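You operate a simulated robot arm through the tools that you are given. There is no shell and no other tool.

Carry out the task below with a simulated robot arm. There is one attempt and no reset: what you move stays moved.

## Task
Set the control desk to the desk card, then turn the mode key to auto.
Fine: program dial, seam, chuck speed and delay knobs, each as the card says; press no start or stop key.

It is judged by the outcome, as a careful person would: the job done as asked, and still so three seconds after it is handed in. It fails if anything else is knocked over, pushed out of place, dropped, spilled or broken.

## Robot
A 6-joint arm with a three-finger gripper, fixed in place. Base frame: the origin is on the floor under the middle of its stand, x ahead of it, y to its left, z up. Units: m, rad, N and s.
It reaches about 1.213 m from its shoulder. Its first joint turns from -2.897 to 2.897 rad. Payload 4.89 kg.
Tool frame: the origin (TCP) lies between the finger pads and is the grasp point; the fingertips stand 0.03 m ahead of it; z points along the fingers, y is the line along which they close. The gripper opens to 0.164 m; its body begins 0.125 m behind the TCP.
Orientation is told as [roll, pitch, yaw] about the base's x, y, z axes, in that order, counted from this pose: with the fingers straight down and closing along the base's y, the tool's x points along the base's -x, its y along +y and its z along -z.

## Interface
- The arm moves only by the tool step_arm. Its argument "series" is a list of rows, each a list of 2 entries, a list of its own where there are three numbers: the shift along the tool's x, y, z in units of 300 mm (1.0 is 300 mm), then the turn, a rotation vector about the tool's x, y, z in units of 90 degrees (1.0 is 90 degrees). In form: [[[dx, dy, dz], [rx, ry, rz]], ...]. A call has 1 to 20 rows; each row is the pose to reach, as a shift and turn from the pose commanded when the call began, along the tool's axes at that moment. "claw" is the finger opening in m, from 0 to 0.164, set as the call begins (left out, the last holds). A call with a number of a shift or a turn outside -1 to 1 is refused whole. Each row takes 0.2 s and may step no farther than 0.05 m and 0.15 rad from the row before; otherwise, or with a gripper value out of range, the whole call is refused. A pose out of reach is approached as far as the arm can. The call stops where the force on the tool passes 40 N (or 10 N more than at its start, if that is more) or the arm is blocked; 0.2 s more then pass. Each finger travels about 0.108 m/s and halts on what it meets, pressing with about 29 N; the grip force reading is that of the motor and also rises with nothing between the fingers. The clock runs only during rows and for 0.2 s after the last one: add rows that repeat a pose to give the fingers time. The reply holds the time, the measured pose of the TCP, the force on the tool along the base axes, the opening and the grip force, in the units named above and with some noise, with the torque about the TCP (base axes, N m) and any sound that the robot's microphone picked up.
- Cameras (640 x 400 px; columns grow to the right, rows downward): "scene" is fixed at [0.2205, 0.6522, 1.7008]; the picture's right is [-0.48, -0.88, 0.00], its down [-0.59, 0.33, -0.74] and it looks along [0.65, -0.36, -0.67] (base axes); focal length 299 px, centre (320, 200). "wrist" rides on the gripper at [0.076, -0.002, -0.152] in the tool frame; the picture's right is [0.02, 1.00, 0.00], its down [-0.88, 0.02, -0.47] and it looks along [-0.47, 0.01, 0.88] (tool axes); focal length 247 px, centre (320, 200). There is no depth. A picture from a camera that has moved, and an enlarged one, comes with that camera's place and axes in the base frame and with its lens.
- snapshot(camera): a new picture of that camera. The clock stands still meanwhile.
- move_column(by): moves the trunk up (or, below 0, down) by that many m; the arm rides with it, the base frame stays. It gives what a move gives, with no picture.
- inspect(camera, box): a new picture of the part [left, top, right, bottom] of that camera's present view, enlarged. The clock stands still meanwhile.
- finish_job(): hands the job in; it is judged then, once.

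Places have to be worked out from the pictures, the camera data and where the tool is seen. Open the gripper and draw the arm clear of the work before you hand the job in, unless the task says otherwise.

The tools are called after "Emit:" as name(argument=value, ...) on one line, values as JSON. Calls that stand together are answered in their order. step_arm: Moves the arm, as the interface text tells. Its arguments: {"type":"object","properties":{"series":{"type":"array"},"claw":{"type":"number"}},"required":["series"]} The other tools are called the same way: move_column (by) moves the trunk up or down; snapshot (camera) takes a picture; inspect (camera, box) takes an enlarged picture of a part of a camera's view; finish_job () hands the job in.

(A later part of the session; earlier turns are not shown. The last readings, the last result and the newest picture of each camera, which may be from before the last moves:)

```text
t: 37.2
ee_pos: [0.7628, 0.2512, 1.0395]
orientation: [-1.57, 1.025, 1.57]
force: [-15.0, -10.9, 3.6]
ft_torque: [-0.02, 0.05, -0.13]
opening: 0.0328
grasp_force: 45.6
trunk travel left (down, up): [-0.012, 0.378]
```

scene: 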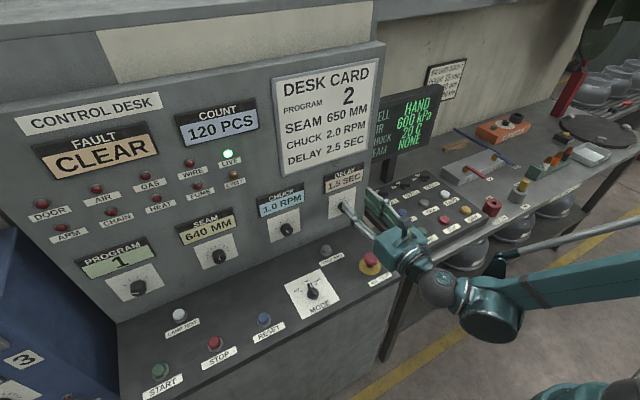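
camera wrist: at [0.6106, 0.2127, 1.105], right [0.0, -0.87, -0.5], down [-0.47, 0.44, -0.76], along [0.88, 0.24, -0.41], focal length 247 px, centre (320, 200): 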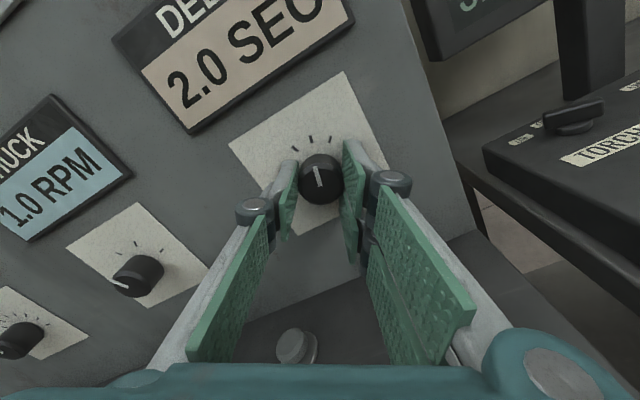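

Side load dropped. I continue clockwise another 30° with a further small relief.

Emit:
step_arm(series=[[[0.001, 0.002, -0.0015], [0, 0, 0.06]], [[0.0017, 0.0029, -0.002], [0, 0, 0.12]], [[0.0017, 0.0029, -0.002], [0, 0, 0.18]], [[0.0017, 0.0029, -0.002], [0, 0, 0.24]], [[0.0017, 0.0029, -0.002], [0, 0, 0.3]], [[0.0017, 0.0029, -0.002], [0, 0, 0.333]], [[0.0017, 0.0029, -0.002], [0, 0, 0.333]]])

Emit:
snapshot(camera="wrist")

Emit:
inspect(camera="scene", box=[260, 150, 400, 250])

```text
t: 39.0
ee_pos: [0.7631, 0.2503, 1.0406]
orientation: [-1.573, 0.505, 1.572]
force: [-2.2, 5.3, 16.3]
ft_torque: [-0.02, -0.61, 0.29]
opening: 0.0329
grasp_force: 44.7
trunk travel left (down, up): [-0.012, 0.378]
stopped in row 7: the force on the tool passed its limit at 41 N (the readings are from after the stop); the commanded pose is now the measured one
```

```text
taken
camera wrist: at [0.6107, 0.1844, 1.0775], right [0.0, -0.5, -0.87], down [-0.47, 0.76, -0.44], along [0.88, 0.41, -0.24], focal length 247 px, centre (320, 200)
```

wrist: 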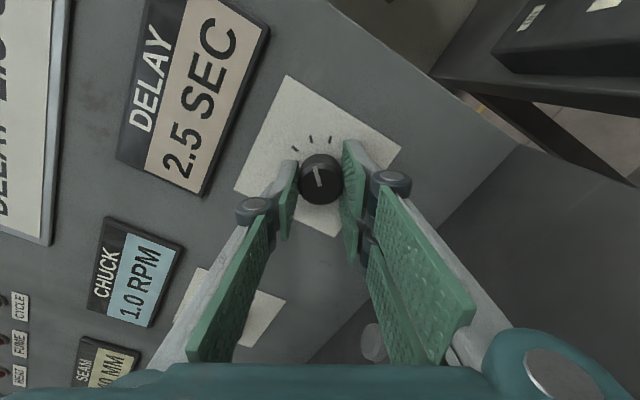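

```text
4.00 times, centred on (330, 200) of scene
camera zoom: at [0.2205, 0.6522, 1.7008], right [-0.48, -0.88, 0.0], down [-0.59, 0.33, -0.74], along [0.65, -0.36, -0.67], focal length 1198 px, centre (280, 200)
```

zoom: 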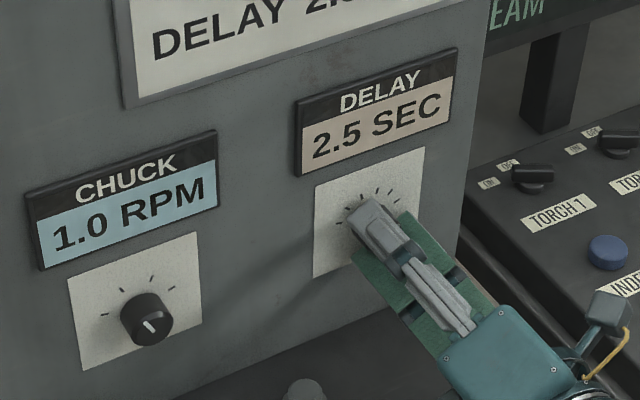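

DELAY now reads 2.5 SEC. I open the claw and back straight out.

Emit:
step_arm(series=[[[0, 0, 0], [0, 0, 0]], [[0, 0, 0], [0, 0, 0]], [[0, 0, -0.03], [0, 0, 0]], [[0, 0, -0.1], [0, 0, 0]], [[0, 0, -0.18], [0, 0, 0]], [[0, 0, -0.23], [0, 0, 0]], [[0, 0, -0.23], [0, 0, 0]]], claw=0.066)

Emit:
snapshot(camera="wrist")

```text
t: 40.6
ee_pos: [0.6951, 0.2492, 1.0384]
orientation: [-1.571, 0.503, 1.571]
force: [0.7, -0.8, -0.3]
ft_torque: [-0.05, -0.04, -0.01]
opening: 0.0658
grasp_force: 0.1
trunk travel left (down, up): [-0.012, 0.378]
```

```text
taken
camera wrist: at [0.5428, 0.1833, 1.0756], right [0.0, -0.5, -0.87], down [-0.47, 0.76, -0.44], along [0.88, 0.41, -0.24], focal length 247 px, centre (320, 200)
```

wrist: 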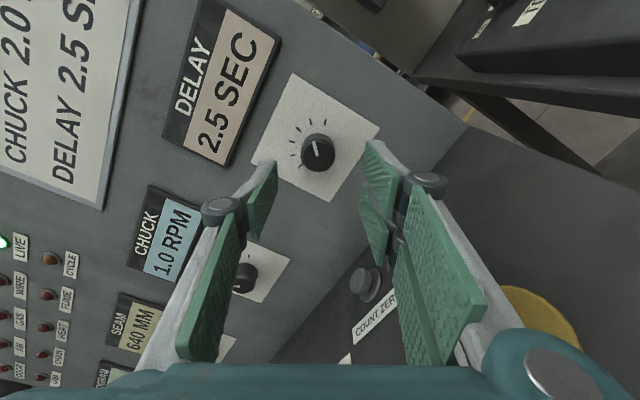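

DELAY stays at 2.5. Now I roll back to camera-up while moving across to the CHUCK knob's stand-off (y ≈ 0.451), slightly raised.

Emit:
step_arm(series=[[[-0.07, -0.048, 0], [0, 0, -0.085]], [[-0.14, -0.096, 0], [0, 0, -0.17]], [[-0.21, -0.144, 0], [0, 0, -0.255]], [[-0.28, -0.192, 0], [0, 0, -0.34]], [[-0.35, -0.24, 0], [0, 0, -0.425]], [[-0.42, -0.288, 0], [0, 0, -0.51]], [[-0.49, -0.336, 0], [0, 0, -0.595]], [[-0.558, -0.383, 0], [0, 0, -0.68]], [[-0.558, -0.383, 0], [0, 0, -0.68]]])

Emit:
snapshot(camera="wrist")

Emit:
snapshot(camera="scene")

```text
t: 42.6
ee_pos: [0.6959, 0.4522, 1.058]
orientation: [1.548, 1.569, -1.595]
force: [0.6, -0.2, -0.1]
ft_torque: [0.0, -0.01, 0.05]
opening: 0.0657
grasp_force: 0.0
trunk travel left (down, up): [-0.012, 0.378]
```

```text
taken
camera wrist: at [0.5414, 0.4538, 1.134], right [0.0, -1.0, 0.02], down [-0.47, -0.02, -0.88], along [0.88, -0.01, -0.47], focal length 247 px, centre (320, 200)
```

wrist: 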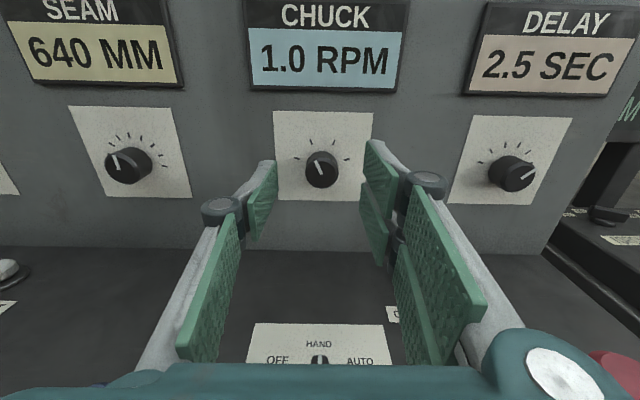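

```text
taken
```

scene: 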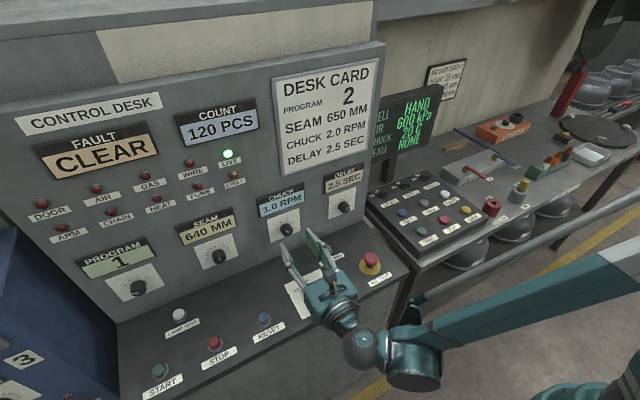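

Emit:
inspect(camera="wrist", box=[250, 100, 390, 220])

Emit:
inspect(camera="wrist", box=[60, 90, 200, 210])

```text
3.33 times, centred on (320, 160) of wrist
camera zoom: at [0.5414, 0.4538, 1.134], right [0.0, -1.0, 0.02], down [-0.47, -0.02, -0.88], along [0.88, -0.01, -0.47], focal length 823 px, centre (320, 333)
```

zoom: 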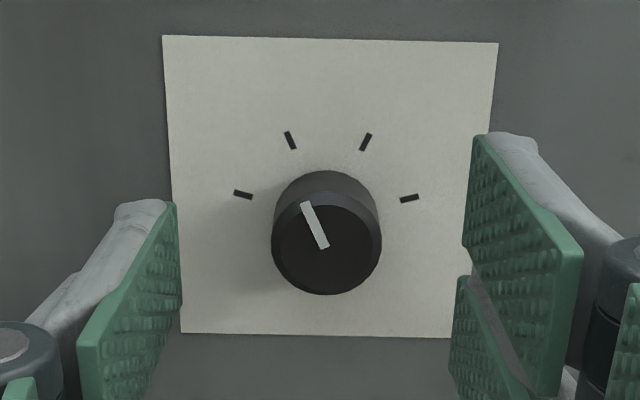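

```text
3.33 times, centred on (130, 150) of wrist
camera zoom: at [0.5414, 0.4538, 1.134], right [0.0, -1.0, 0.02], down [-0.47, -0.02, -0.88], along [0.88, -0.01, -0.47], focal length 823 px, centre (953, 367)
```

zoom: 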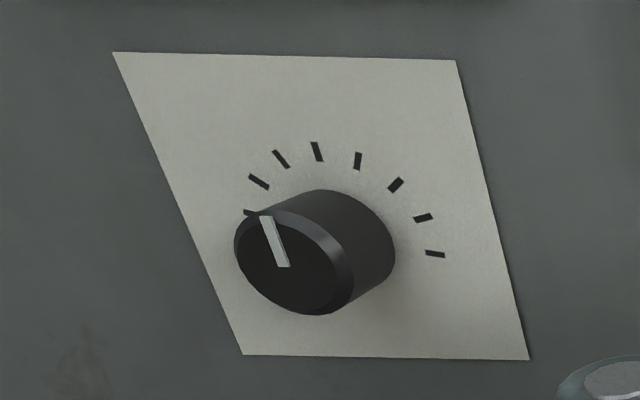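

Chuck knob axis is at y 0.450, z 1.040 (so the knobs are on a 0.2 m pitch), pointer on the second of four ticks. I lower and move in around it.

Emit:
step_arm(series=[[[-0.03, 0, 0], [0, 0, 0.006]], [[-0.0633, 0, 0.02], [0, 0, 0.0127]], [[-0.0633, 0, 0.08], [0, 0, 0.0127]], [[-0.0633, 0, 0.14], [0, 0, 0.0127]], [[-0.0633, 0, 0.2], [0, 0, 0.0127]], [[-0.0633, 0, 0.232], [0, 0, 0.0127]], [[-0.0633, 0, 0.232], [0, 0, 0.0127]]])

Emit:
inspect(camera="wrist", box=[220, 100, 420, 240])

```text
t: 44.2
ee_pos: [0.7649, 0.4529, 1.0388]
orientation: [-1.576, 1.553, 1.567]
force: [-0.7, -0.5, -0.1]
ft_torque: [-0.02, 0.02, -0.02]
opening: 0.0659
grasp_force: 0.0
trunk travel left (down, up): [-0.012, 0.378]
```

```text
2.86 times, centred on (320, 170) of wrist
camera zoom: at [0.6112, 0.4523, 1.1145], right [0.0, -1.0, 0.0], down [-0.47, 0.0, -0.88], along [0.88, 0.0, -0.47], focal length 706 px, centre (320, 286)
```

zoom: 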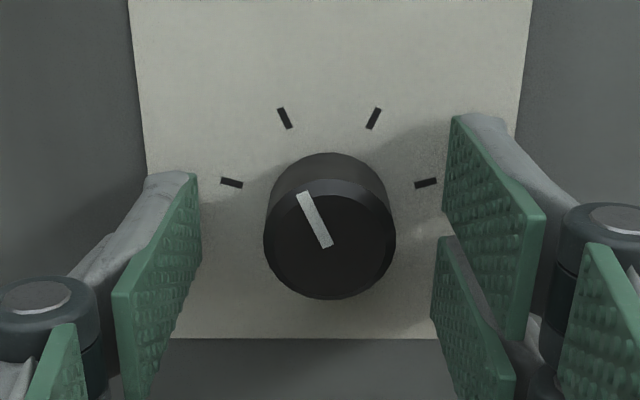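

The tool axis is about 2 mm left and 1.5 mm low of the knob axis in the picture; I correct that and look again.

Emit:
step_arm(series=[[[0.005, 0.0065, 0], [0, 0, -0.0127]], [[0.005, 0.0065, 0], [0, 0, -0.0127]]])

Emit:
inspect(camera="wrist", box=[220, 100, 420, 240])

```text
t: 44.8
ee_pos: [0.764, 0.4494, 1.0403]
orientation: [1.572, 1.57, -1.57]
force: [0.2, -0.4, 0.0]
ft_torque: [0.02, -0.02, -0.01]
opening: 0.066
grasp_force: 0.1
trunk travel left (down, up): [-0.012, 0.378]
```

```text
2.86 times, centred on (320, 170) of wrist
camera zoom: at [0.612, 0.4512, 1.1165], right [0.0, -1.0, 0.02], down [-0.47, -0.02, -0.88], along [0.88, -0.01, -0.47], focal length 706 px, centre (320, 286)
```

zoom: 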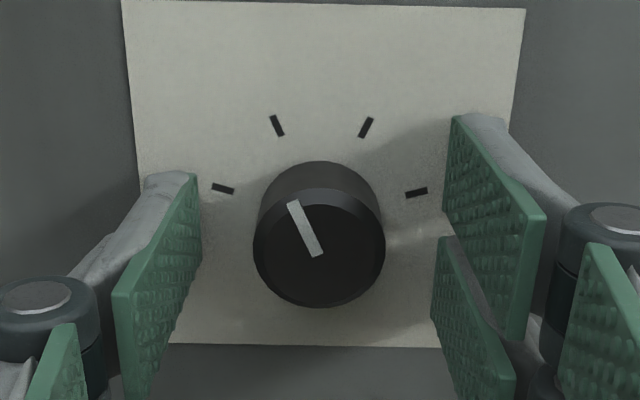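

Only 0.6 mm off now; I trim that and close on the chuck knob.

Emit:
step_arm(series=[[[0, -0.002, 0], [0, 0, 0]], [[0, -0.002, 0], [0, 0, 0]], [[0, -0.002, 0], [0, 0, 0]], [[0, -0.002, 0], [0, 0, 0]]], claw=0.02)

```text
t: 45.8
ee_pos: [0.7649, 0.4516, 1.0425]
orientation: [-0.443, 1.572, 2.699]
force: [-7.2, -9.7, -13.1]
ft_torque: [-0.02, 0.43, -0.29]
opening: 0.0328
grasp_force: 45.0
trunk travel left (down, up): [-0.012, 0.378]
```

Gripped, with a modest load on the tool (−10 y, −13 z). I relieve that by about 1 mm and rotate clockwise 25°, then read the forces.

Emit:
step_arm(series=[[[-0.0033, 0.0027, -0.0017], [0, 0, 0]], [[-0.0033, 0.0027, -0.0017], [0, 0, 0.06]], [[-0.0033, 0.0027, -0.0017], [0, 0, 0.12]], [[-0.0033, 0.0027, -0.0017], [0, 0, 0.18]], [[-0.0033, 0.0027, -0.0017], [0, 0, 0.24]], [[-0.0033, 0.0027, -0.0017], [0, 0, 0.278]], [[-0.0033, 0.0027, -0.0017], [0, 0, 0.278]]])

```text
t: 47.4
ee_pos: [0.7655, 0.45, 1.0407]
orientation: [-1.571, 1.133, 1.57]
force: [28.6, -2.1, 22.5]
ft_torque: [0.03, -0.74, -0.28]
opening: 0.0328
grasp_force: 44.8
trunk travel left (down, up): [-0.012, 0.378]
```

Load built up the other way (+29 x, +22 z), so I relieve it by about 1 mm forward and up, keeping the grip.

Emit:
step_arm(series=[[[0.003, -0.0014, 0.0033], [0, 0, 0]], [[0.003, -0.0014, 0.0033], [0, 0, 0]]])

Emit:
snapshot(camera="wrist")

```text
t: 48.0
ee_pos: [0.7642, 0.4498, 1.0414]
orientation: [-1.568, 1.134, 1.571]
force: [0.3, -5.6, -6.0]
ft_torque: [-0.04, 0.21, -0.11]
opening: 0.0324
grasp_force: 45.1
trunk travel left (down, up): [-0.012, 0.378]
```

```text
taken
camera wrist: at [0.6121, 0.4187, 1.1104], right [0.0, -0.91, -0.4], down [-0.47, 0.36, -0.81], along [0.88, 0.19, -0.43], focal length 247 px, centre (320, 200)
```

wrist: 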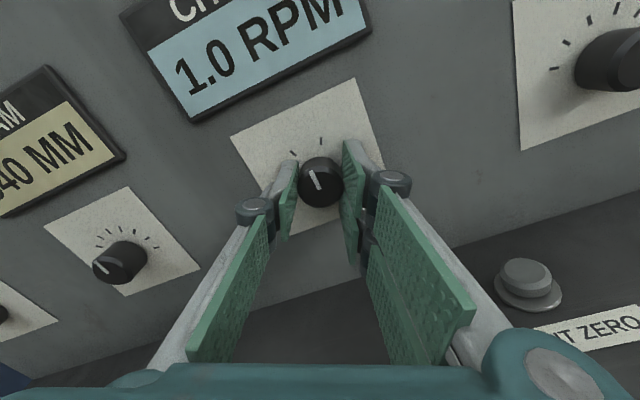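

Loads are small again; the pointer is at the midpoint with the display still 1.0. I rotate the remaining 25° to the third tick.

Emit:
step_arm(series=[[[0, 0, 0], [0, 0, 0.06]], [[0, 0, 0], [0, 0, 0.12]], [[0, 0, 0], [0, 0, 0.18]], [[0, 0, 0], [0, 0, 0.24]], [[0, 0, 0], [0, 0, 0.28]], [[0, 0, 0], [0, 0, 0.28]]])

Emit:
snapshot(camera="wrist")

Emit:
inspect(camera="scene", box=[240, 160, 380, 260])

```text
t: 48.9
ee_pos: [0.7642, 0.4492, 1.0415]
orientation: [-1.569, 0.806, 1.571]
force: [-1.0, -2.9, -8.6]
ft_torque: [0.02, 0.15, -0.23]
opening: 0.0328
grasp_force: 45.1
trunk travel left (down, up): [-0.012, 0.378]
stopped in row 4: the force on the tool passed its limit at 41 N (the readings are from after the stop); the commanded pose is now the measured one
```

```text
taken
camera wrist: at [0.612, 0.3979, 1.0968], right [0.0, -0.74, -0.68], down [-0.47, 0.6, -0.65], along [0.88, 0.32, -0.35], focal length 247 px, centre (320, 200)
```

wrist: 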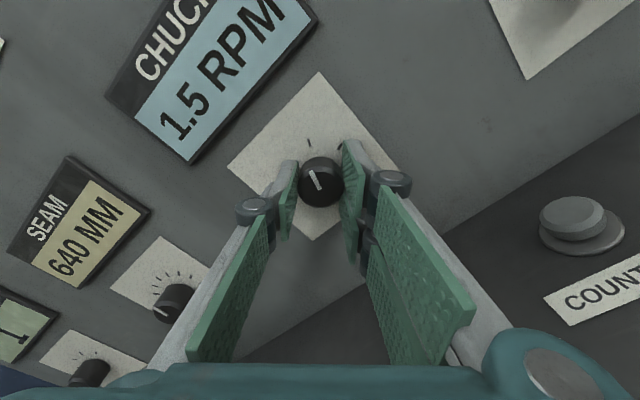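

```text
4.00 times, centred on (310, 210) of scene
camera zoom: at [0.2205, 0.6522, 1.7008], right [-0.48, -0.88, 0.0], down [-0.59, 0.33, -0.74], along [0.65, -0.36, -0.67], focal length 1198 px, centre (360, 160)
```

zoom: 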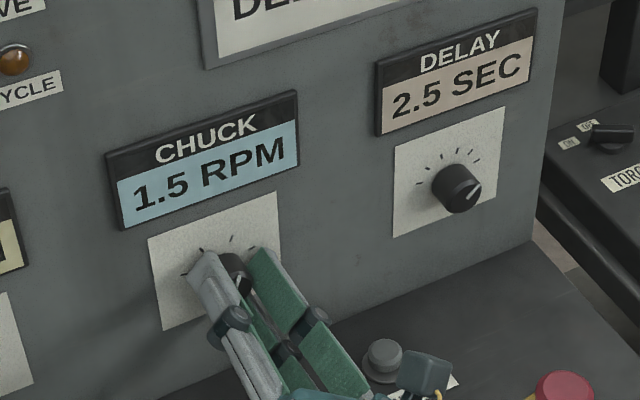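

The display shows 1.5 RPM at the third tick, so 2.0 is the fourth tick, 50° farther. The call stopped on a force spike but loads are now low; I continue clockwise with finer steps.

Emit:
step_arm(series=[[[0, 0, 0], [0, 0, 0.04]], [[0, 0, 0], [0, 0, 0.08]], [[0, 0, 0], [0, 0, 0.12]], [[0, 0, 0], [0, 0, 0.16]], [[0, 0, 0], [0, 0, 0.2]], [[0, 0, 0], [0, 0, 0.24]], [[0, 0, 0], [0, 0, 0.28]], [[0, 0, 0], [0, 0, 0.32]], [[0, 0, 0], [0, 0, 0.32]]])

Emit:
snapshot(camera="wrist")

```text
t: 50.5
ee_pos: [0.764, 0.4491, 1.0403]
orientation: [-1.569, 0.369, 1.569]
force: [-1.8, -1.7, -8.2]
ft_torque: [0.0, 0.23, -0.14]
opening: 0.0327
grasp_force: 44.9
trunk travel left (down, up): [-0.012, 0.378]
stopped in row 8: the force on the tool passed its limit at 42 N (the readings are from after the stop); the commanded pose is now the measured one
```

```text
taken
camera wrist: at [0.612, 0.3787, 1.0694], right [0.0, -0.38, -0.93], down [-0.47, 0.82, -0.33], along [0.88, 0.44, -0.18], focal length 247 px, centre (320, 200)
```

wrist: 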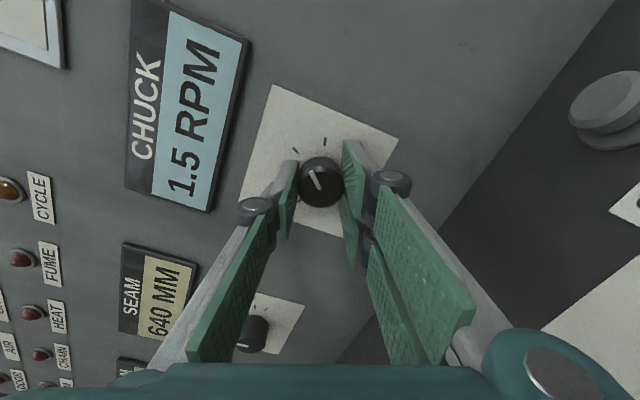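

Rotated 69° in total so far; about 31° more is needed. I continue with the same fine steps.

Emit:
step_arm(series=[[[0, 0, 0], [0, 0, 0.04]], [[0, 0, 0], [0, 0, 0.08]], [[0, 0, 0], [0, 0, 0.12]], [[0, 0, 0], [0, 0, 0.16]], [[0, 0, 0], [0, 0, 0.2]], [[0, 0, 0], [0, 0, 0.24]], [[0, 0, 0], [0, 0, 0.28]], [[0, 0, 0], [0, 0, 0.32]], [[0, 0, 0], [0, 0, 0.345]], [[0, 0, 0], [0, 0, 0.345]]])

Emit:
snapshot(camera="wrist")

Emit:
inspect(camera="scene", box=[240, 160, 380, 260])

```text
t: 52.7
ee_pos: [0.7651, 0.4506, 1.0403]
orientation: [-1.569, -0.175, 1.57]
force: [-9.8, -7.1, -13.9]
ft_torque: [-0.01, 0.45, -0.51]
opening: 0.0324
grasp_force: 44.8
trunk travel left (down, up): [-0.012, 0.378]
```

```text
taken
camera wrist: at [0.612, 0.3736, 1.0283], right [0.0, 0.15, -0.99], down [-0.47, 0.87, 0.13], along [0.88, 0.47, 0.07], focal length 247 px, centre (320, 200)
```

wrist: 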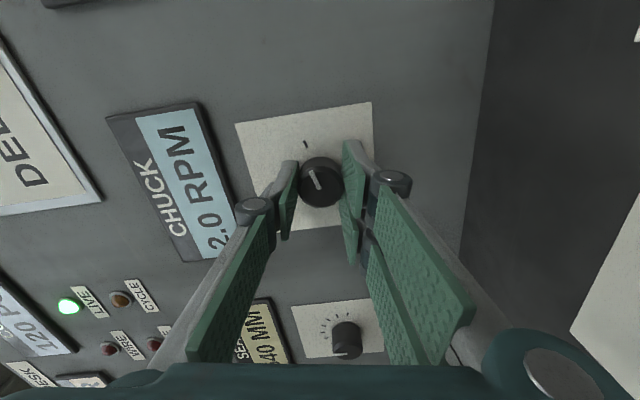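

```text
4.00 times, centred on (310, 210) of scene
camera zoom: at [0.2205, 0.6522, 1.7008], right [-0.48, -0.88, 0.0], down [-0.59, 0.33, -0.74], along [0.65, -0.36, -0.67], focal length 1198 px, centre (360, 160)
```

zoom: 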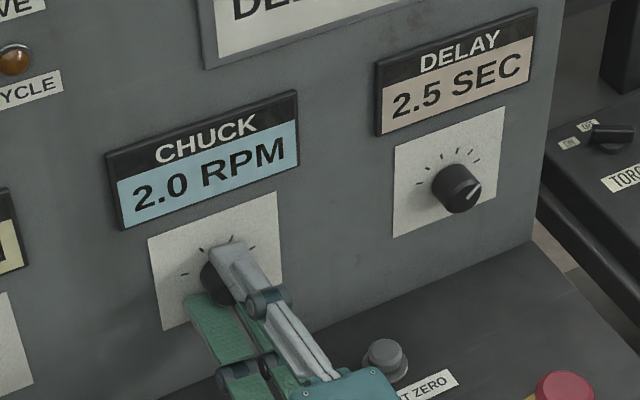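

CHUCK now reads 2.0 RPM. I release and back straight out.

Emit:
step_arm(series=[[[0, 0, 0], [0, 0, 0]], [[0, 0, 0], [0, 0, 0]], [[0, 0, -0.03], [0, 0, 0]], [[0, 0, -0.1], [0, 0, 0]], [[0, 0, -0.18], [0, 0, 0]], [[0, 0, -0.23], [0, 0, 0]], [[0, 0, -0.23], [0, 0, 0]]], claw=0.066)

Emit:
inspect(camera="scene", box=[240, 160, 380, 260])

```text
t: 54.3
ee_pos: [0.6945, 0.4496, 1.0409]
orientation: [-1.57, -0.172, 1.569]
force: [0.4, 0.2, -0.2]
ft_torque: [-0.01, -0.01, 0.02]
opening: 0.0658
grasp_force: 0.1
trunk travel left (down, up): [-0.012, 0.378]
```

```text
4.00 times, centred on (310, 210) of scene
camera zoom: at [0.2205, 0.6522, 1.7008], right [-0.48, -0.88, 0.0], down [-0.59, 0.33, -0.74], along [0.65, -0.36, -0.67], focal length 1198 px, centre (360, 160)
```

zoom: 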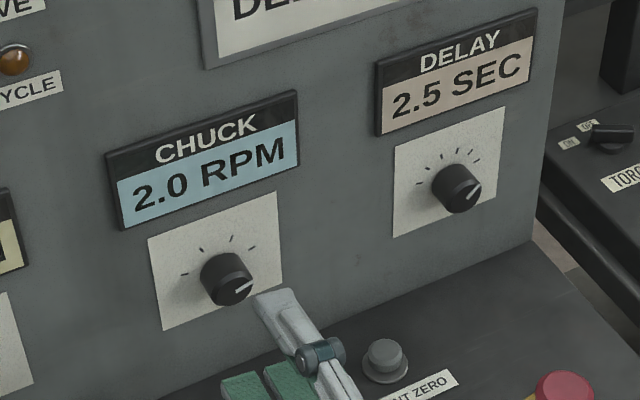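

Both values hold. Now I roll back while moving across to the SEAM knob stand-off at y ≈ 0.65.

Emit:
step_arm(series=[[[-0.06, 0.004, 0], [0, 0, -0.09]], [[-0.12, 0.009, 0], [0, 0, -0.18]], [[-0.18, 0.013, 0], [0, 0, -0.27]], [[-0.24, 0.018, 0], [0, 0, -0.36]], [[-0.3, 0.022, 0], [0, 0, -0.45]], [[-0.37, 0.027, 0], [0, 0, -0.54]], [[-0.43, 0.031, 0], [0, 0, -0.63]], [[-0.49, 0.036, 0], [0, 0, -0.72]], [[-0.55, 0.04, 0], [0, 0, -0.81]], [[-0.61, 0.045, 0], [0, 0, -0.9]], [[-0.669, 0.049, 0], [0, 0, -0.99]], [[-0.669, 0.049, 0], [0, 0, -0.99]]])

Emit:
snapshot(camera="wrist")

Emit:
snapshot(camera="scene")

```text
t: 56.9
ee_pos: [0.6976, 0.6495, 1.0629]
orientation: [-1.562, 1.382, 1.579]
force: [0.5, -0.6, 0.1]
ft_torque: [-0.01, 0.02, 0.04]
opening: 0.066
grasp_force: 0.1
trunk travel left (down, up): [-0.012, 0.378]
```

```text
taken
camera wrist: at [0.5444, 0.6377, 1.1379], right [0.0, -0.99, -0.17], down [-0.47, 0.15, -0.87], along [0.88, 0.08, -0.47], focal length 247 px, centre (320, 200)
```

wrist: 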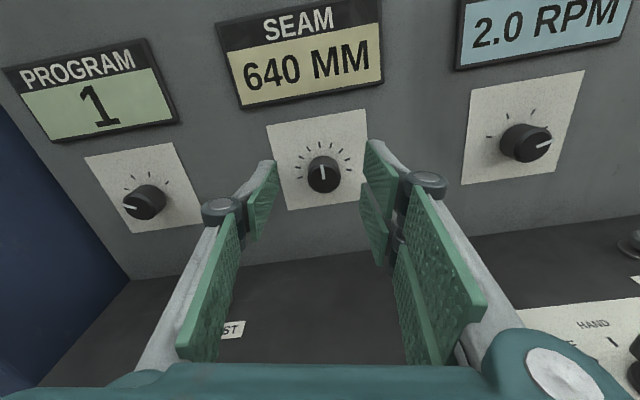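

```text
taken
```

scene: 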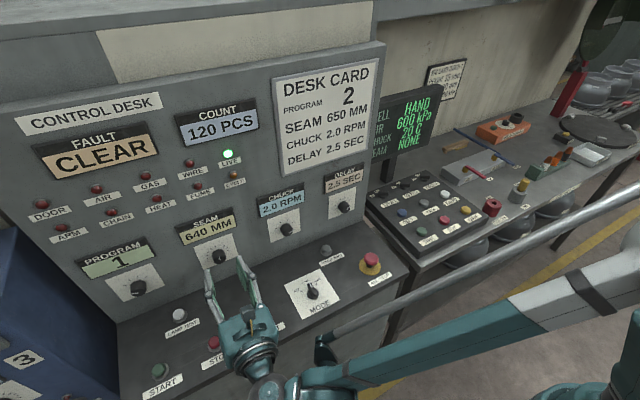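

At the SEAM stand-off. I finish the roll back to camera-up and lower to knob height, then measure.

Emit:
step_arm(series=[[[-0.03, 0.006, 0], [0, 0, -0.06]], [[-0.0737, 0.014, 0], [0, 0, -0.12]], [[-0.0737, 0.014, 0], [0, 0, -0.12]]])

Emit:
inspect(camera="wrist", box=[220, 100, 420, 240])

```text
t: 57.7
ee_pos: [0.6975, 0.6485, 1.0389]
orientation: [0.158, 1.569, -2.983]
force: [-0.6, -0.2, -1.2]
ft_torque: [0.02, 0.03, -0.01]
opening: 0.066
grasp_force: 0.1
trunk travel left (down, up): [-0.012, 0.378]
```

```text
2.86 times, centred on (320, 170) of wrist
camera zoom: at [0.5444, 0.6512, 1.1149], right [0.0, -1.0, 0.02], down [-0.47, -0.02, -0.88], along [0.88, -0.01, -0.47], focal length 706 px, centre (320, 286)
```

zoom: 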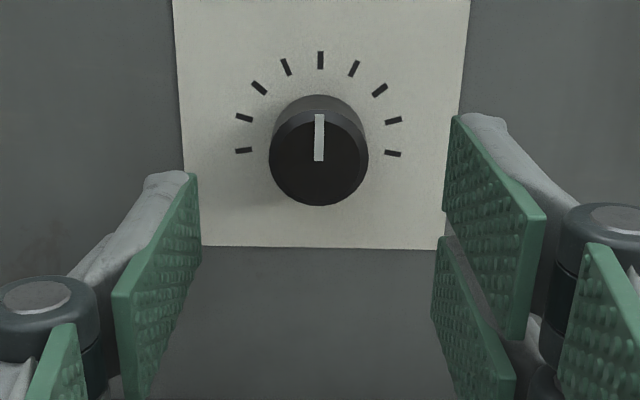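

SEAM's pointer is on the middle of nine ticks spaced about 25°; 650 should be one tick clockwise. The knob is at y 0.650, z 1.040; I move in around it.

Emit:
step_arm(series=[[[0.0017, -0.0027, 0.06], [0, 0, 0]], [[0.0017, -0.0027, 0.12], [0, 0, 0]], [[0.0017, -0.0027, 0.18], [0, 0, 0]], [[0.0017, -0.0027, 0.222], [0, 0, 0]], [[0.0017, -0.0027, 0.222], [0, 0, 0]]])

Emit:
inspect(camera="wrist", box=[220, 100, 420, 240])

```text
t: 58.9
ee_pos: [0.7632, 0.653, 1.0388]
orientation: [-0.373, 1.57, 2.766]
force: [0.2, 0.0, 0.1]
ft_torque: [0.02, 0.03, 0.0]
opening: 0.0658
grasp_force: 0.1
trunk travel left (down, up): [-0.012, 0.378]
```

```text
2.86 times, centred on (320, 170) of wrist
camera zoom: at [0.6108, 0.6536, 1.1153], right [0.0, -1.0, 0.02], down [-0.47, -0.02, -0.88], along [0.88, -0.01, -0.47], focal length 706 px, centre (320, 286)
```

zoom: 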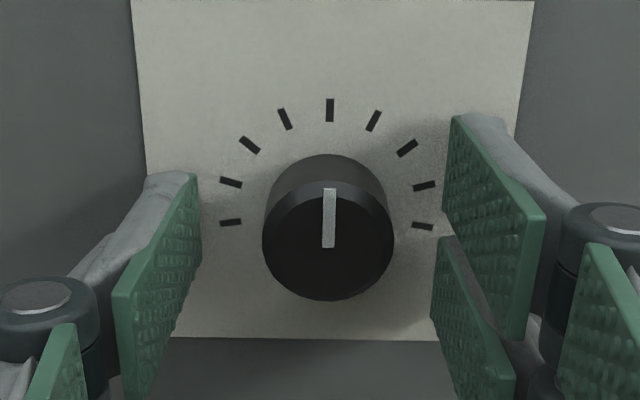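

The tool is 1.5 mm too far to +y; I correct this and close on the knob.

Emit:
step_arm(series=[[[0, 0.005, 0], [0, 0, 0]], [[0, 0.005, 0], [0, 0, 0]]])

Emit:
step_arm(series=[[[0, 0, 0], [0, 0, 0]], [[0, 0, 0], [0, 0, 0]], [[0, 0, 0], [0, 0, 0]]], claw=0.02)

Emit:
inspect(camera="wrist", box=[220, 100, 420, 240])

```text
t: 59.5
ee_pos: [0.7641, 0.6496, 1.0387]
orientation: [-0.336, 1.567, 2.802]
force: [-0.3, 0.5, -0.3]
ft_torque: [0.0, 0.01, 0.0]
opening: 0.0659
grasp_force: 0.1
trunk travel left (down, up): [-0.012, 0.378]
```

```text
t: 60.3
ee_pos: [0.7629, 0.6504, 1.0394]
orientation: [-0.274, 1.57, 2.863]
force: [2.6, 3.3, 1.3]
ft_torque: [0.02, 0.01, 0.1]
opening: 0.0325
grasp_force: 44.8
trunk travel left (down, up): [-0.012, 0.378]
```

```text
2.86 times, centred on (320, 170) of wrist
camera zoom: at [0.6109, 0.6519, 1.1155], right [0.0, -1.0, 0.02], down [-0.47, -0.02, -0.88], along [0.88, -0.01, -0.47], focal length 706 px, centre (320, 286)
```

zoom: 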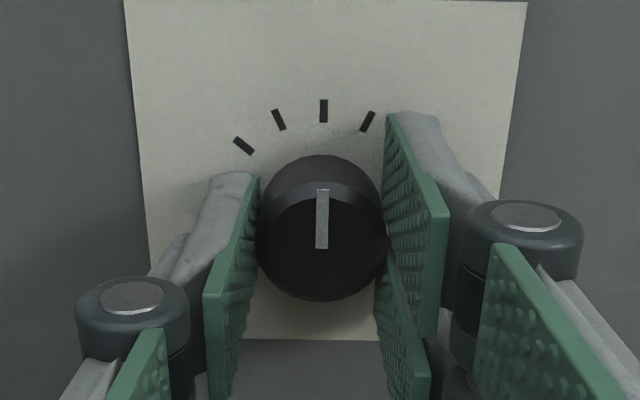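

Very light load this time, so the grip is well centred. I rotate clockwise 25° in fine steps.

Emit:
step_arm(series=[[[0, 0, 0], [0, 0, 0.045]], [[0, 0, 0], [0, 0, 0.09]], [[0, 0, 0], [0, 0, 0.135]], [[0, 0, 0], [0, 0, 0.18]], [[0, 0, 0], [0, 0, 0.225]], [[0, 0, 0], [0, 0, 0.278]], [[0, 0, 0], [0, 0, 0.278]]])

Emit:
snapshot(camera="wrist")

Emit:
inspect(camera="scene", box=[150, 190, 290, 290])

```text
t: 61.5
ee_pos: [0.7642, 0.6504, 1.0391]
orientation: [-1.569, 1.247, 1.572]
force: [7.9, 3.8, 2.2]
ft_torque: [0.01, 0.33, 0.33]
opening: 0.0325
grasp_force: 44.8
trunk travel left (down, up): [-0.012, 0.378]
stopped in row 5: the force on the tool passed its limit at 42 N (the readings are from after the stop); the commanded pose is now the measured one
```

```text
taken
camera wrist: at [0.6108, 0.6275, 1.112], right [0.0, -0.95, -0.3], down [-0.47, 0.26, -0.84], along [0.88, 0.14, -0.45], focal length 247 px, centre (320, 200)
```

wrist: 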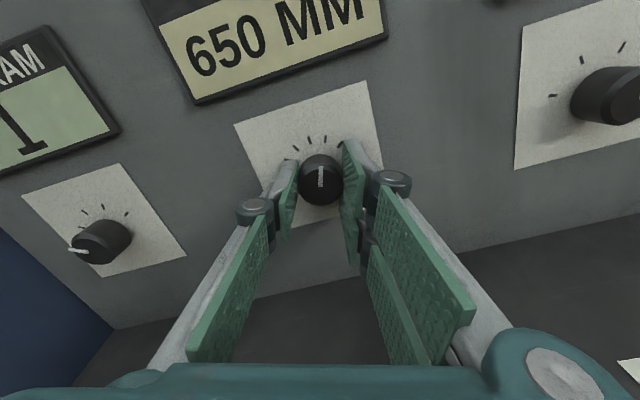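

```text
4.00 times, centred on (220, 240) of scene
camera zoom: at [0.2205, 0.6522, 1.7008], right [-0.48, -0.88, 0.0], down [-0.59, 0.33, -0.74], along [0.65, -0.36, -0.67], focal length 1198 px, centre (720, 40)
```

zoom: 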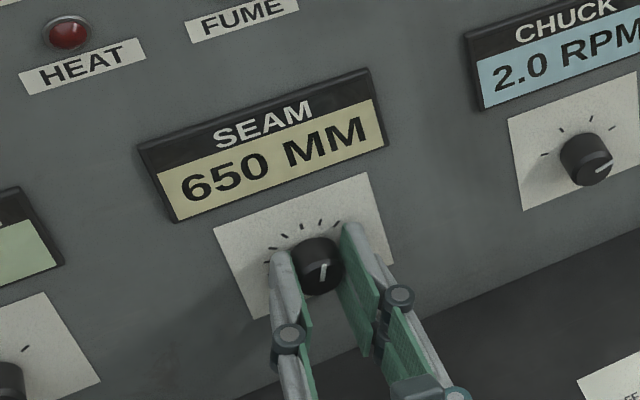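

SEAM reads 650 MM at about 18.6° of turn; I add the remaining 6° so the pointer sits on its tick.

Emit:
step_arm(series=[[[0, 0, 0], [0, 0, 0.035]], [[0, 0, 0], [0, 0, 0.068]], [[0, 0, 0], [0, 0, 0.068]]])

Emit:
inspect(camera="scene", box=[150, 190, 290, 290])

```text
t: 62.3
ee_pos: [0.7633, 0.6504, 1.0386]
orientation: [-1.571, 1.142, 1.572]
force: [16.4, 15.5, 9.0]
ft_torque: [-0.01, -0.43, 0.41]
opening: 0.0326
grasp_force: 45.3
trunk travel left (down, up): [-0.012, 0.378]
```

```text
4.00 times, centred on (220, 240) of scene
camera zoom: at [0.2205, 0.6522, 1.7008], right [-0.48, -0.88, 0.0], down [-0.59, 0.33, -0.74], along [0.65, -0.36, -0.67], focal length 1198 px, centre (720, 40)
```

zoom: 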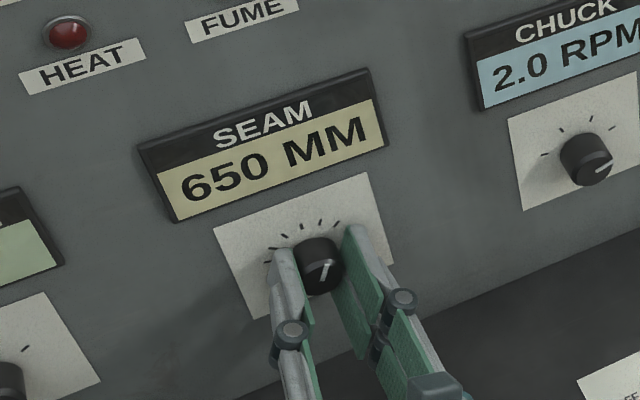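

SEAM holds 650 MM with the pointer on its tick. I release and back out.

Emit:
step_arm(series=[[[0, 0, 0], [0, 0, 0]], [[0, 0, 0], [0, 0, 0]], [[0, 0, -0.03], [0, 0, 0]], [[0, 0, -0.1], [0, 0, 0]], [[0, 0, -0.18], [0, 0, 0]], [[0, 0, -0.23], [0, 0, 0]], [[0, 0, -0.23], [0, 0, 0]]], claw=0.066)

Emit:
snapshot(camera="wrist")

Emit:
snapshot(camera="scene")

```text
t: 63.9
ee_pos: [0.6931, 0.6518, 1.0384]
orientation: [-1.569, 1.141, 1.573]
force: [0.2, -1.2, 0.3]
ft_torque: [-0.01, -0.02, -0.01]
opening: 0.0659
grasp_force: 0.0
trunk travel left (down, up): [-0.012, 0.378]
```

```text
taken
camera wrist: at [0.5402, 0.6211, 1.1089], right [0.0, -0.92, -0.4], down [-0.47, 0.35, -0.81], along [0.88, 0.19, -0.43], focal length 247 px, centre (320, 200)
```

wrist: 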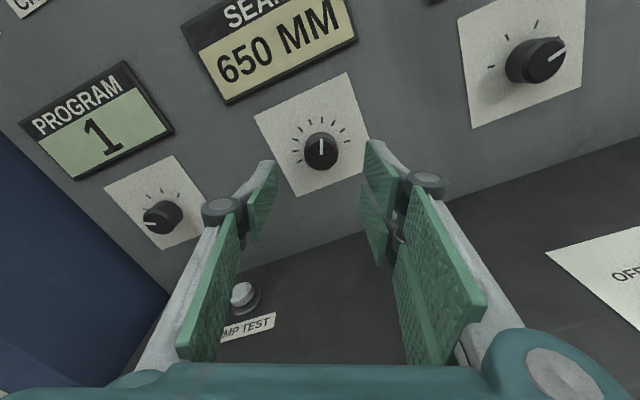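

```text
taken
```

scene: 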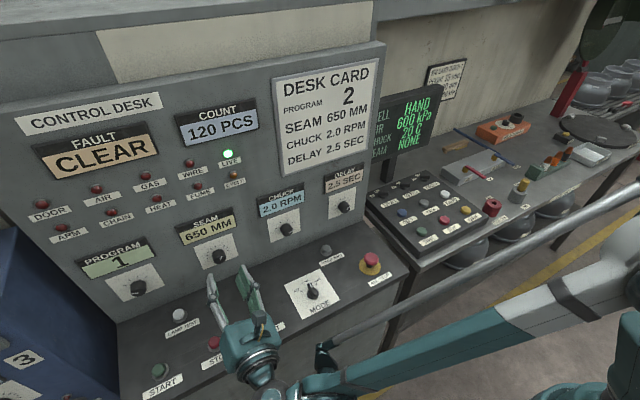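

SEAM holds at 650. Now across to PROGRAM at y ≈ 0.85, raised 20 mm and rolling back to camera-up.

Emit:
step_arm(series=[[[-0.036, -0.106, 0], [0, 0, -0.046]], [[-0.072, -0.211, 0], [0, 0, -0.091]], [[-0.108, -0.317, 0], [0, 0, -0.137]], [[-0.144, -0.423, 0], [0, 0, -0.183]], [[-0.18, -0.528, 0], [0, 0, -0.228]], [[-0.2167, -0.634, 0], [0, 0, -0.274]], [[-0.2167, -0.634, 0], [0, 0, -0.274]]])

Emit:
snapshot(camera="wrist")

Emit:
snapshot(camera="scene")

```text
t: 65.5
ee_pos: [0.6956, 0.8515, 1.0593]
orientation: [1.02, 1.569, -2.123]
force: [0.7, -0.3, -0.1]
ft_torque: [0.0, 0.02, 0.04]
opening: 0.066
grasp_force: 0.1
trunk travel left (down, up): [-0.012, 0.378]
```

```text
taken
camera wrist: at [0.5424, 0.8526, 1.1357], right [0.0, -1.0, 0.02], down [-0.47, -0.02, -0.88], along [0.88, -0.01, -0.47], focal length 247 px, centre (320, 200)
```

wrist: 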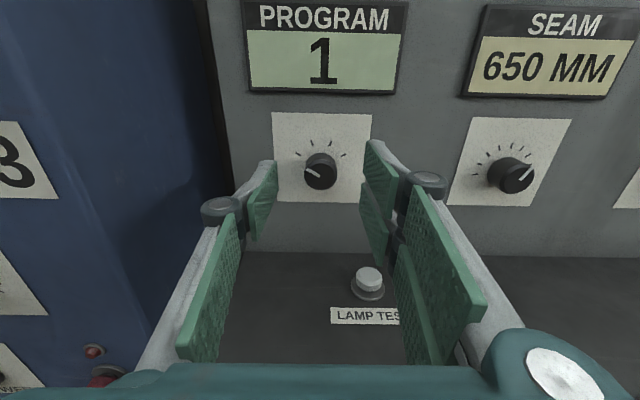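

```text
taken
```

scene: 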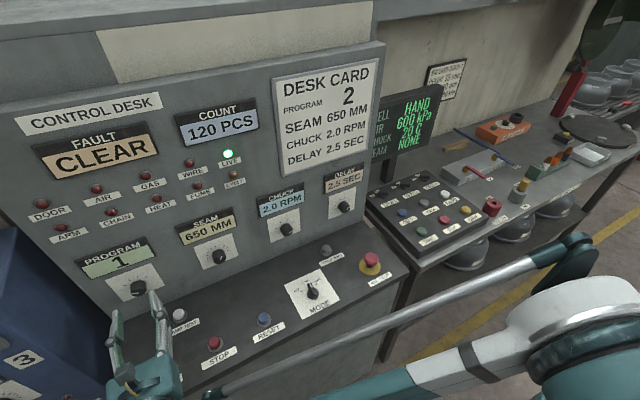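

At the PROGRAM stand-off; the blue cabinet's side is around y 0.955, leaving enough room. I zoom to measure the knob.

Emit:
inspect(camera="wrist", box=[220, 100, 420, 240])

```text
2.86 times, centred on (320, 170) of wrist
camera zoom: at [0.5424, 0.8526, 1.1357], right [0.0, -1.0, 0.02], down [-0.47, -0.02, -0.88], along [0.88, -0.01, -0.47], focal length 706 px, centre (320, 286)
```

zoom: 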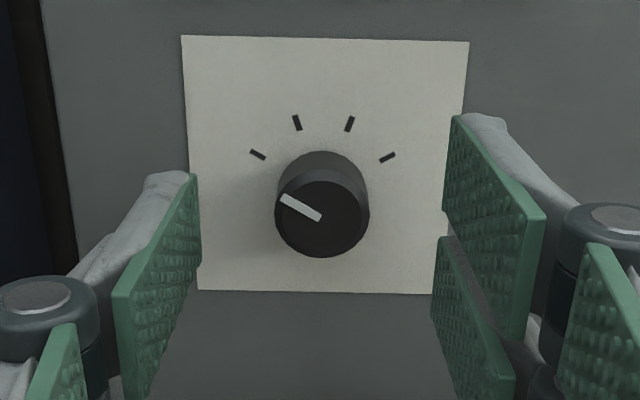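

PROGRAM's ticks are about 40° apart with the pointer on tick 1. I lower and move in, compensating the 1.7 mm sideways drift seen on earlier approaches.

Emit:
step_arm(series=[[[-0.034, 0, 0], [0, 0, 0]], [[-0.068, 0, 0.02], [0, 0, 0]], [[-0.068, 0.002, 0.08], [0, 0, 0]], [[-0.068, 0.004, 0.14], [0, 0, 0]], [[-0.068, 0.0057, 0.2], [0, 0, 0]], [[-0.068, 0.0057, 0.2287], [0, 0, 0]], [[-0.068, 0.0057, 0.2287], [0, 0, 0]]])

Emit:
inspect(camera="wrist", box=[220, 100, 420, 240])

```text
t: 67.1
ee_pos: [0.7647, 0.8459, 1.04]
orientation: [0.789, 1.57, -2.355]
force: [0.5, 0.9, -0.6]
ft_torque: [0.01, -0.01, 0.0]
opening: 0.066
grasp_force: 0.0
trunk travel left (down, up): [-0.012, 0.378]
```

```text
2.86 times, centred on (320, 170) of wrist
camera zoom: at [0.6115, 0.8469, 1.1166], right [0.0, -1.0, 0.02], down [-0.47, -0.02, -0.88], along [0.88, -0.01, -0.47], focal length 706 px, centre (320, 286)
```

zoom: 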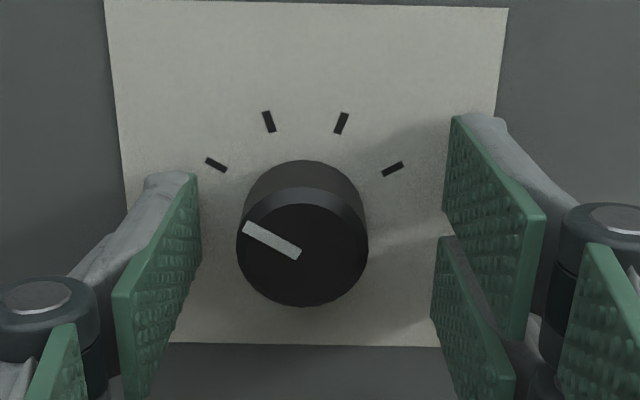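

This time the drift went the other way: the knob is 5 mm to the left of the tool axis. I correct and check again.

Emit:
step_arm(series=[[[-0.002, -0.017, 0], [0, 0, 0]], [[-0.002, -0.017, 0], [0, 0, 0]]])

Emit:
inspect(camera="wrist", box=[220, 100, 420, 240])

```text
t: 67.7
ee_pos: [0.764, 0.8523, 1.0396]
orientation: [0.743, 1.57, -2.398]
force: [-0.5, 0.2, 0.8]
ft_torque: [0.0, 0.0, 0.02]
opening: 0.0656
grasp_force: 0.1
trunk travel left (down, up): [-0.012, 0.378]
```

```text
2.86 times, centred on (320, 170) of wrist
camera zoom: at [0.6111, 0.8525, 1.116], right [0.0, -1.0, 0.02], down [-0.47, -0.02, -0.88], along [0.88, -0.01, -0.47], focal length 706 px, centre (320, 286)
```

zoom: 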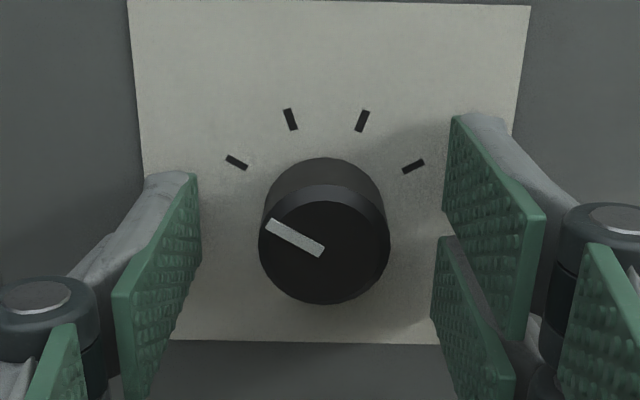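

Within 0.6 mm now; I trim that and close on the program dial.

Emit:
step_arm(series=[[[0, 0.002, 0], [0, 0, 0]], [[0, 0.002, 0], [0, 0, 0]], [[0, 0.002, 0], [0, 0, 0]], [[0, 0.002, 0], [0, 0, 0]]], claw=0.02)

```text
t: 68.7
ee_pos: [0.7646, 0.8508, 1.0383]
orientation: [0.538, 1.57, -2.603]
force: [1.7, -7.9, 3.9]
ft_torque: [0.03, -0.23, -0.21]
opening: 0.0324
grasp_force: 44.9
trunk travel left (down, up): [-0.012, 0.378]
```

Good grip with light loads. I rotate clockwise 40° in fine steps.

Emit:
step_arm(series=[[[0, 0, 0], [0, 0, 0.045]], [[0, 0, 0], [0, 0, 0.09]], [[0, 0, 0], [0, 0, 0.135]], [[0, 0, 0], [0, 0, 0.18]], [[0, 0, 0], [0, 0, 0.225]], [[0, 0, 0], [0, 0, 0.27]], [[0, 0, 0], [0, 0, 0.315]], [[0, 0, 0], [0, 0, 0.36]], [[0, 0, 0], [0, 0, 0.405]], [[0, 0, 0], [0, 0, 0.444]], [[0, 0, 0], [0, 0, 0.444]]])

Emit:
snapshot(camera="wrist")

Emit:
inspect(camera="scene", box=[70, 210, 210, 310])

```text
t: 71.1
ee_pos: [0.7651, 0.8511, 1.0406]
orientation: [-1.57, 0.873, 1.571]
force: [18.8, -30.3, 10.6]
ft_torque: [0.01, -0.44, -0.93]
opening: 0.0326
grasp_force: 44.5
trunk travel left (down, up): [-0.012, 0.378]
```

```text
taken
camera wrist: at [0.6109, 0.8029, 1.0991], right [0.0, -0.78, -0.63], down [-0.47, 0.55, -0.69], along [0.88, 0.3, -0.37], focal length 247 px, centre (320, 200)
```

wrist: 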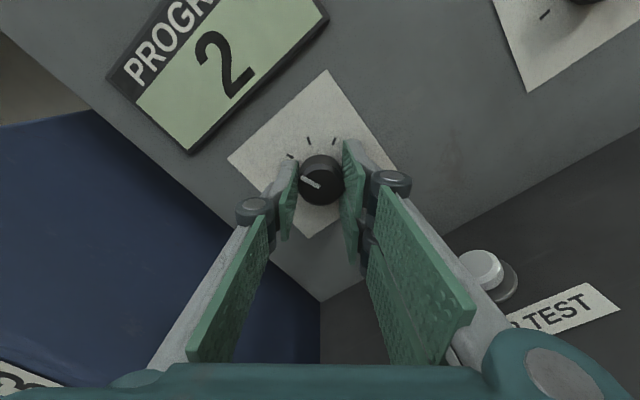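

```text
4.00 times, centred on (140, 260) of scene
camera zoom: at [0.2205, 0.6522, 1.7008], right [-0.48, -0.88, 0.0], down [-0.59, 0.33, -0.74], along [0.65, -0.36, -0.67], focal length 1198 px, centre (1040, -40)
```

zoom: 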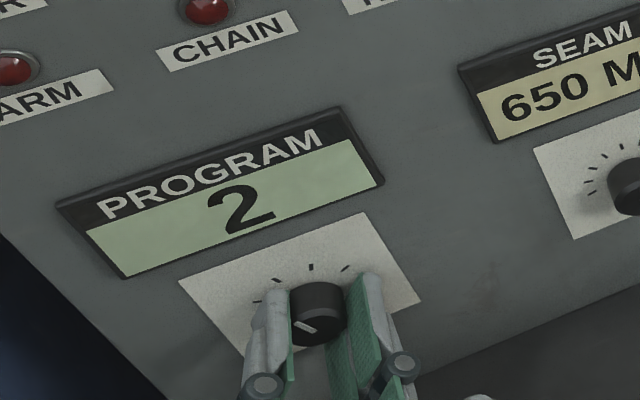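

PROGRAM reads 2. I release and back out.

Emit:
step_arm(series=[[[0, 0, 0], [0, 0, 0]], [[0, 0, 0], [0, 0, 0]], [[0, 0, -0.03], [0, 0, 0]], [[0, 0, -0.1], [0, 0, 0]], [[0, 0, -0.18], [0, 0, 0]], [[0, 0, -0.23], [0, 0, 0]], [[0, 0, -0.23], [0, 0, 0]]], claw=0.066)

Emit:
snapshot(camera="scene")

Emit:
inspect(camera="scene", box=[70, 160, 370, 310])

```text
t: 72.7
ee_pos: [0.6941, 0.8512, 1.0381]
orientation: [-1.569, 0.873, 1.571]
force: [0.1, -0.2, -0.7]
ft_torque: [0.0, -0.04, 0.03]
opening: 0.0659
grasp_force: 0.0
trunk travel left (down, up): [-0.012, 0.378]
```

```text
taken
```

scene: 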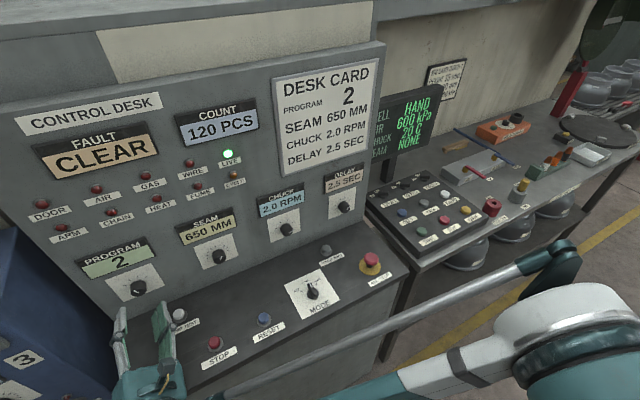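

```text
2.13 times, centred on (220, 235) of scene
camera zoom: at [0.2205, 0.6522, 1.7008], right [-0.48, -0.88, 0.0], down [-0.59, 0.33, -0.74], along [0.65, -0.36, -0.67], focal length 639 px, centre (533, 125)
```

zoom: 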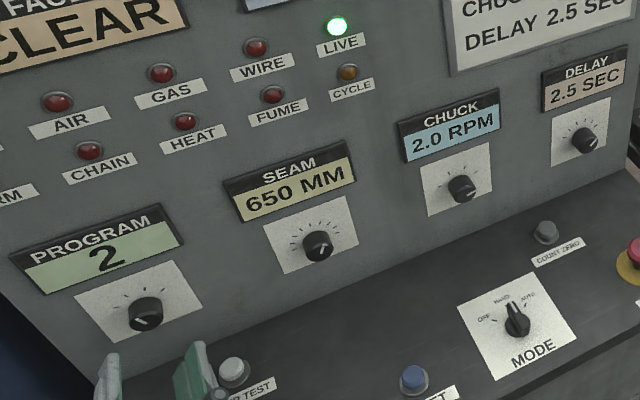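

All four displays now match the card: PROGRAM 2, SEAM 650 MM, CHUCK 2.0 RPM, DELAY 2.5 SEC. Next the mode key: I lift and move back toward y 0.65 while rolling the tool forward, then I will pitch it straight down.

Emit:
step_arm(series=[[[0.08, -0.067, -0.03], [0, 0, 0.079]], [[0.16, -0.13, -0.06], [0, 0, 0.159]], [[0.25, -0.12, -0.09], [0, 0, 0.238]], [[0.37, -0.03, -0.12], [0, 0, 0.318]], [[0.49, 0.07, -0.15], [0, 0, 0.397]], [[0.61, 0.16, -0.167], [0, 0, 0.476]], [[0.735, 0.253, -0.167], [0, 0, 0.556]], [[0.735, 0.253, -0.167], [0, 0, 0.556]]])

Emit:
snapshot(camera="scene")

```text
t: 74.5
ee_pos: [0.6504, 0.6477, 1.1588]
orientation: [-1.571, 0.002, 1.56]
force: [-0.2, 0.2, 0.5]
ft_torque: [0.03, 0.03, 0.02]
opening: 0.0661
grasp_force: 0.1
trunk travel left (down, up): [-0.012, 0.378]
```

```text
taken
```

scene: 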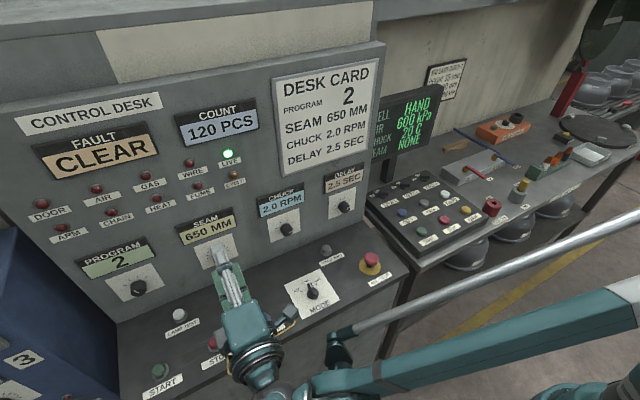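

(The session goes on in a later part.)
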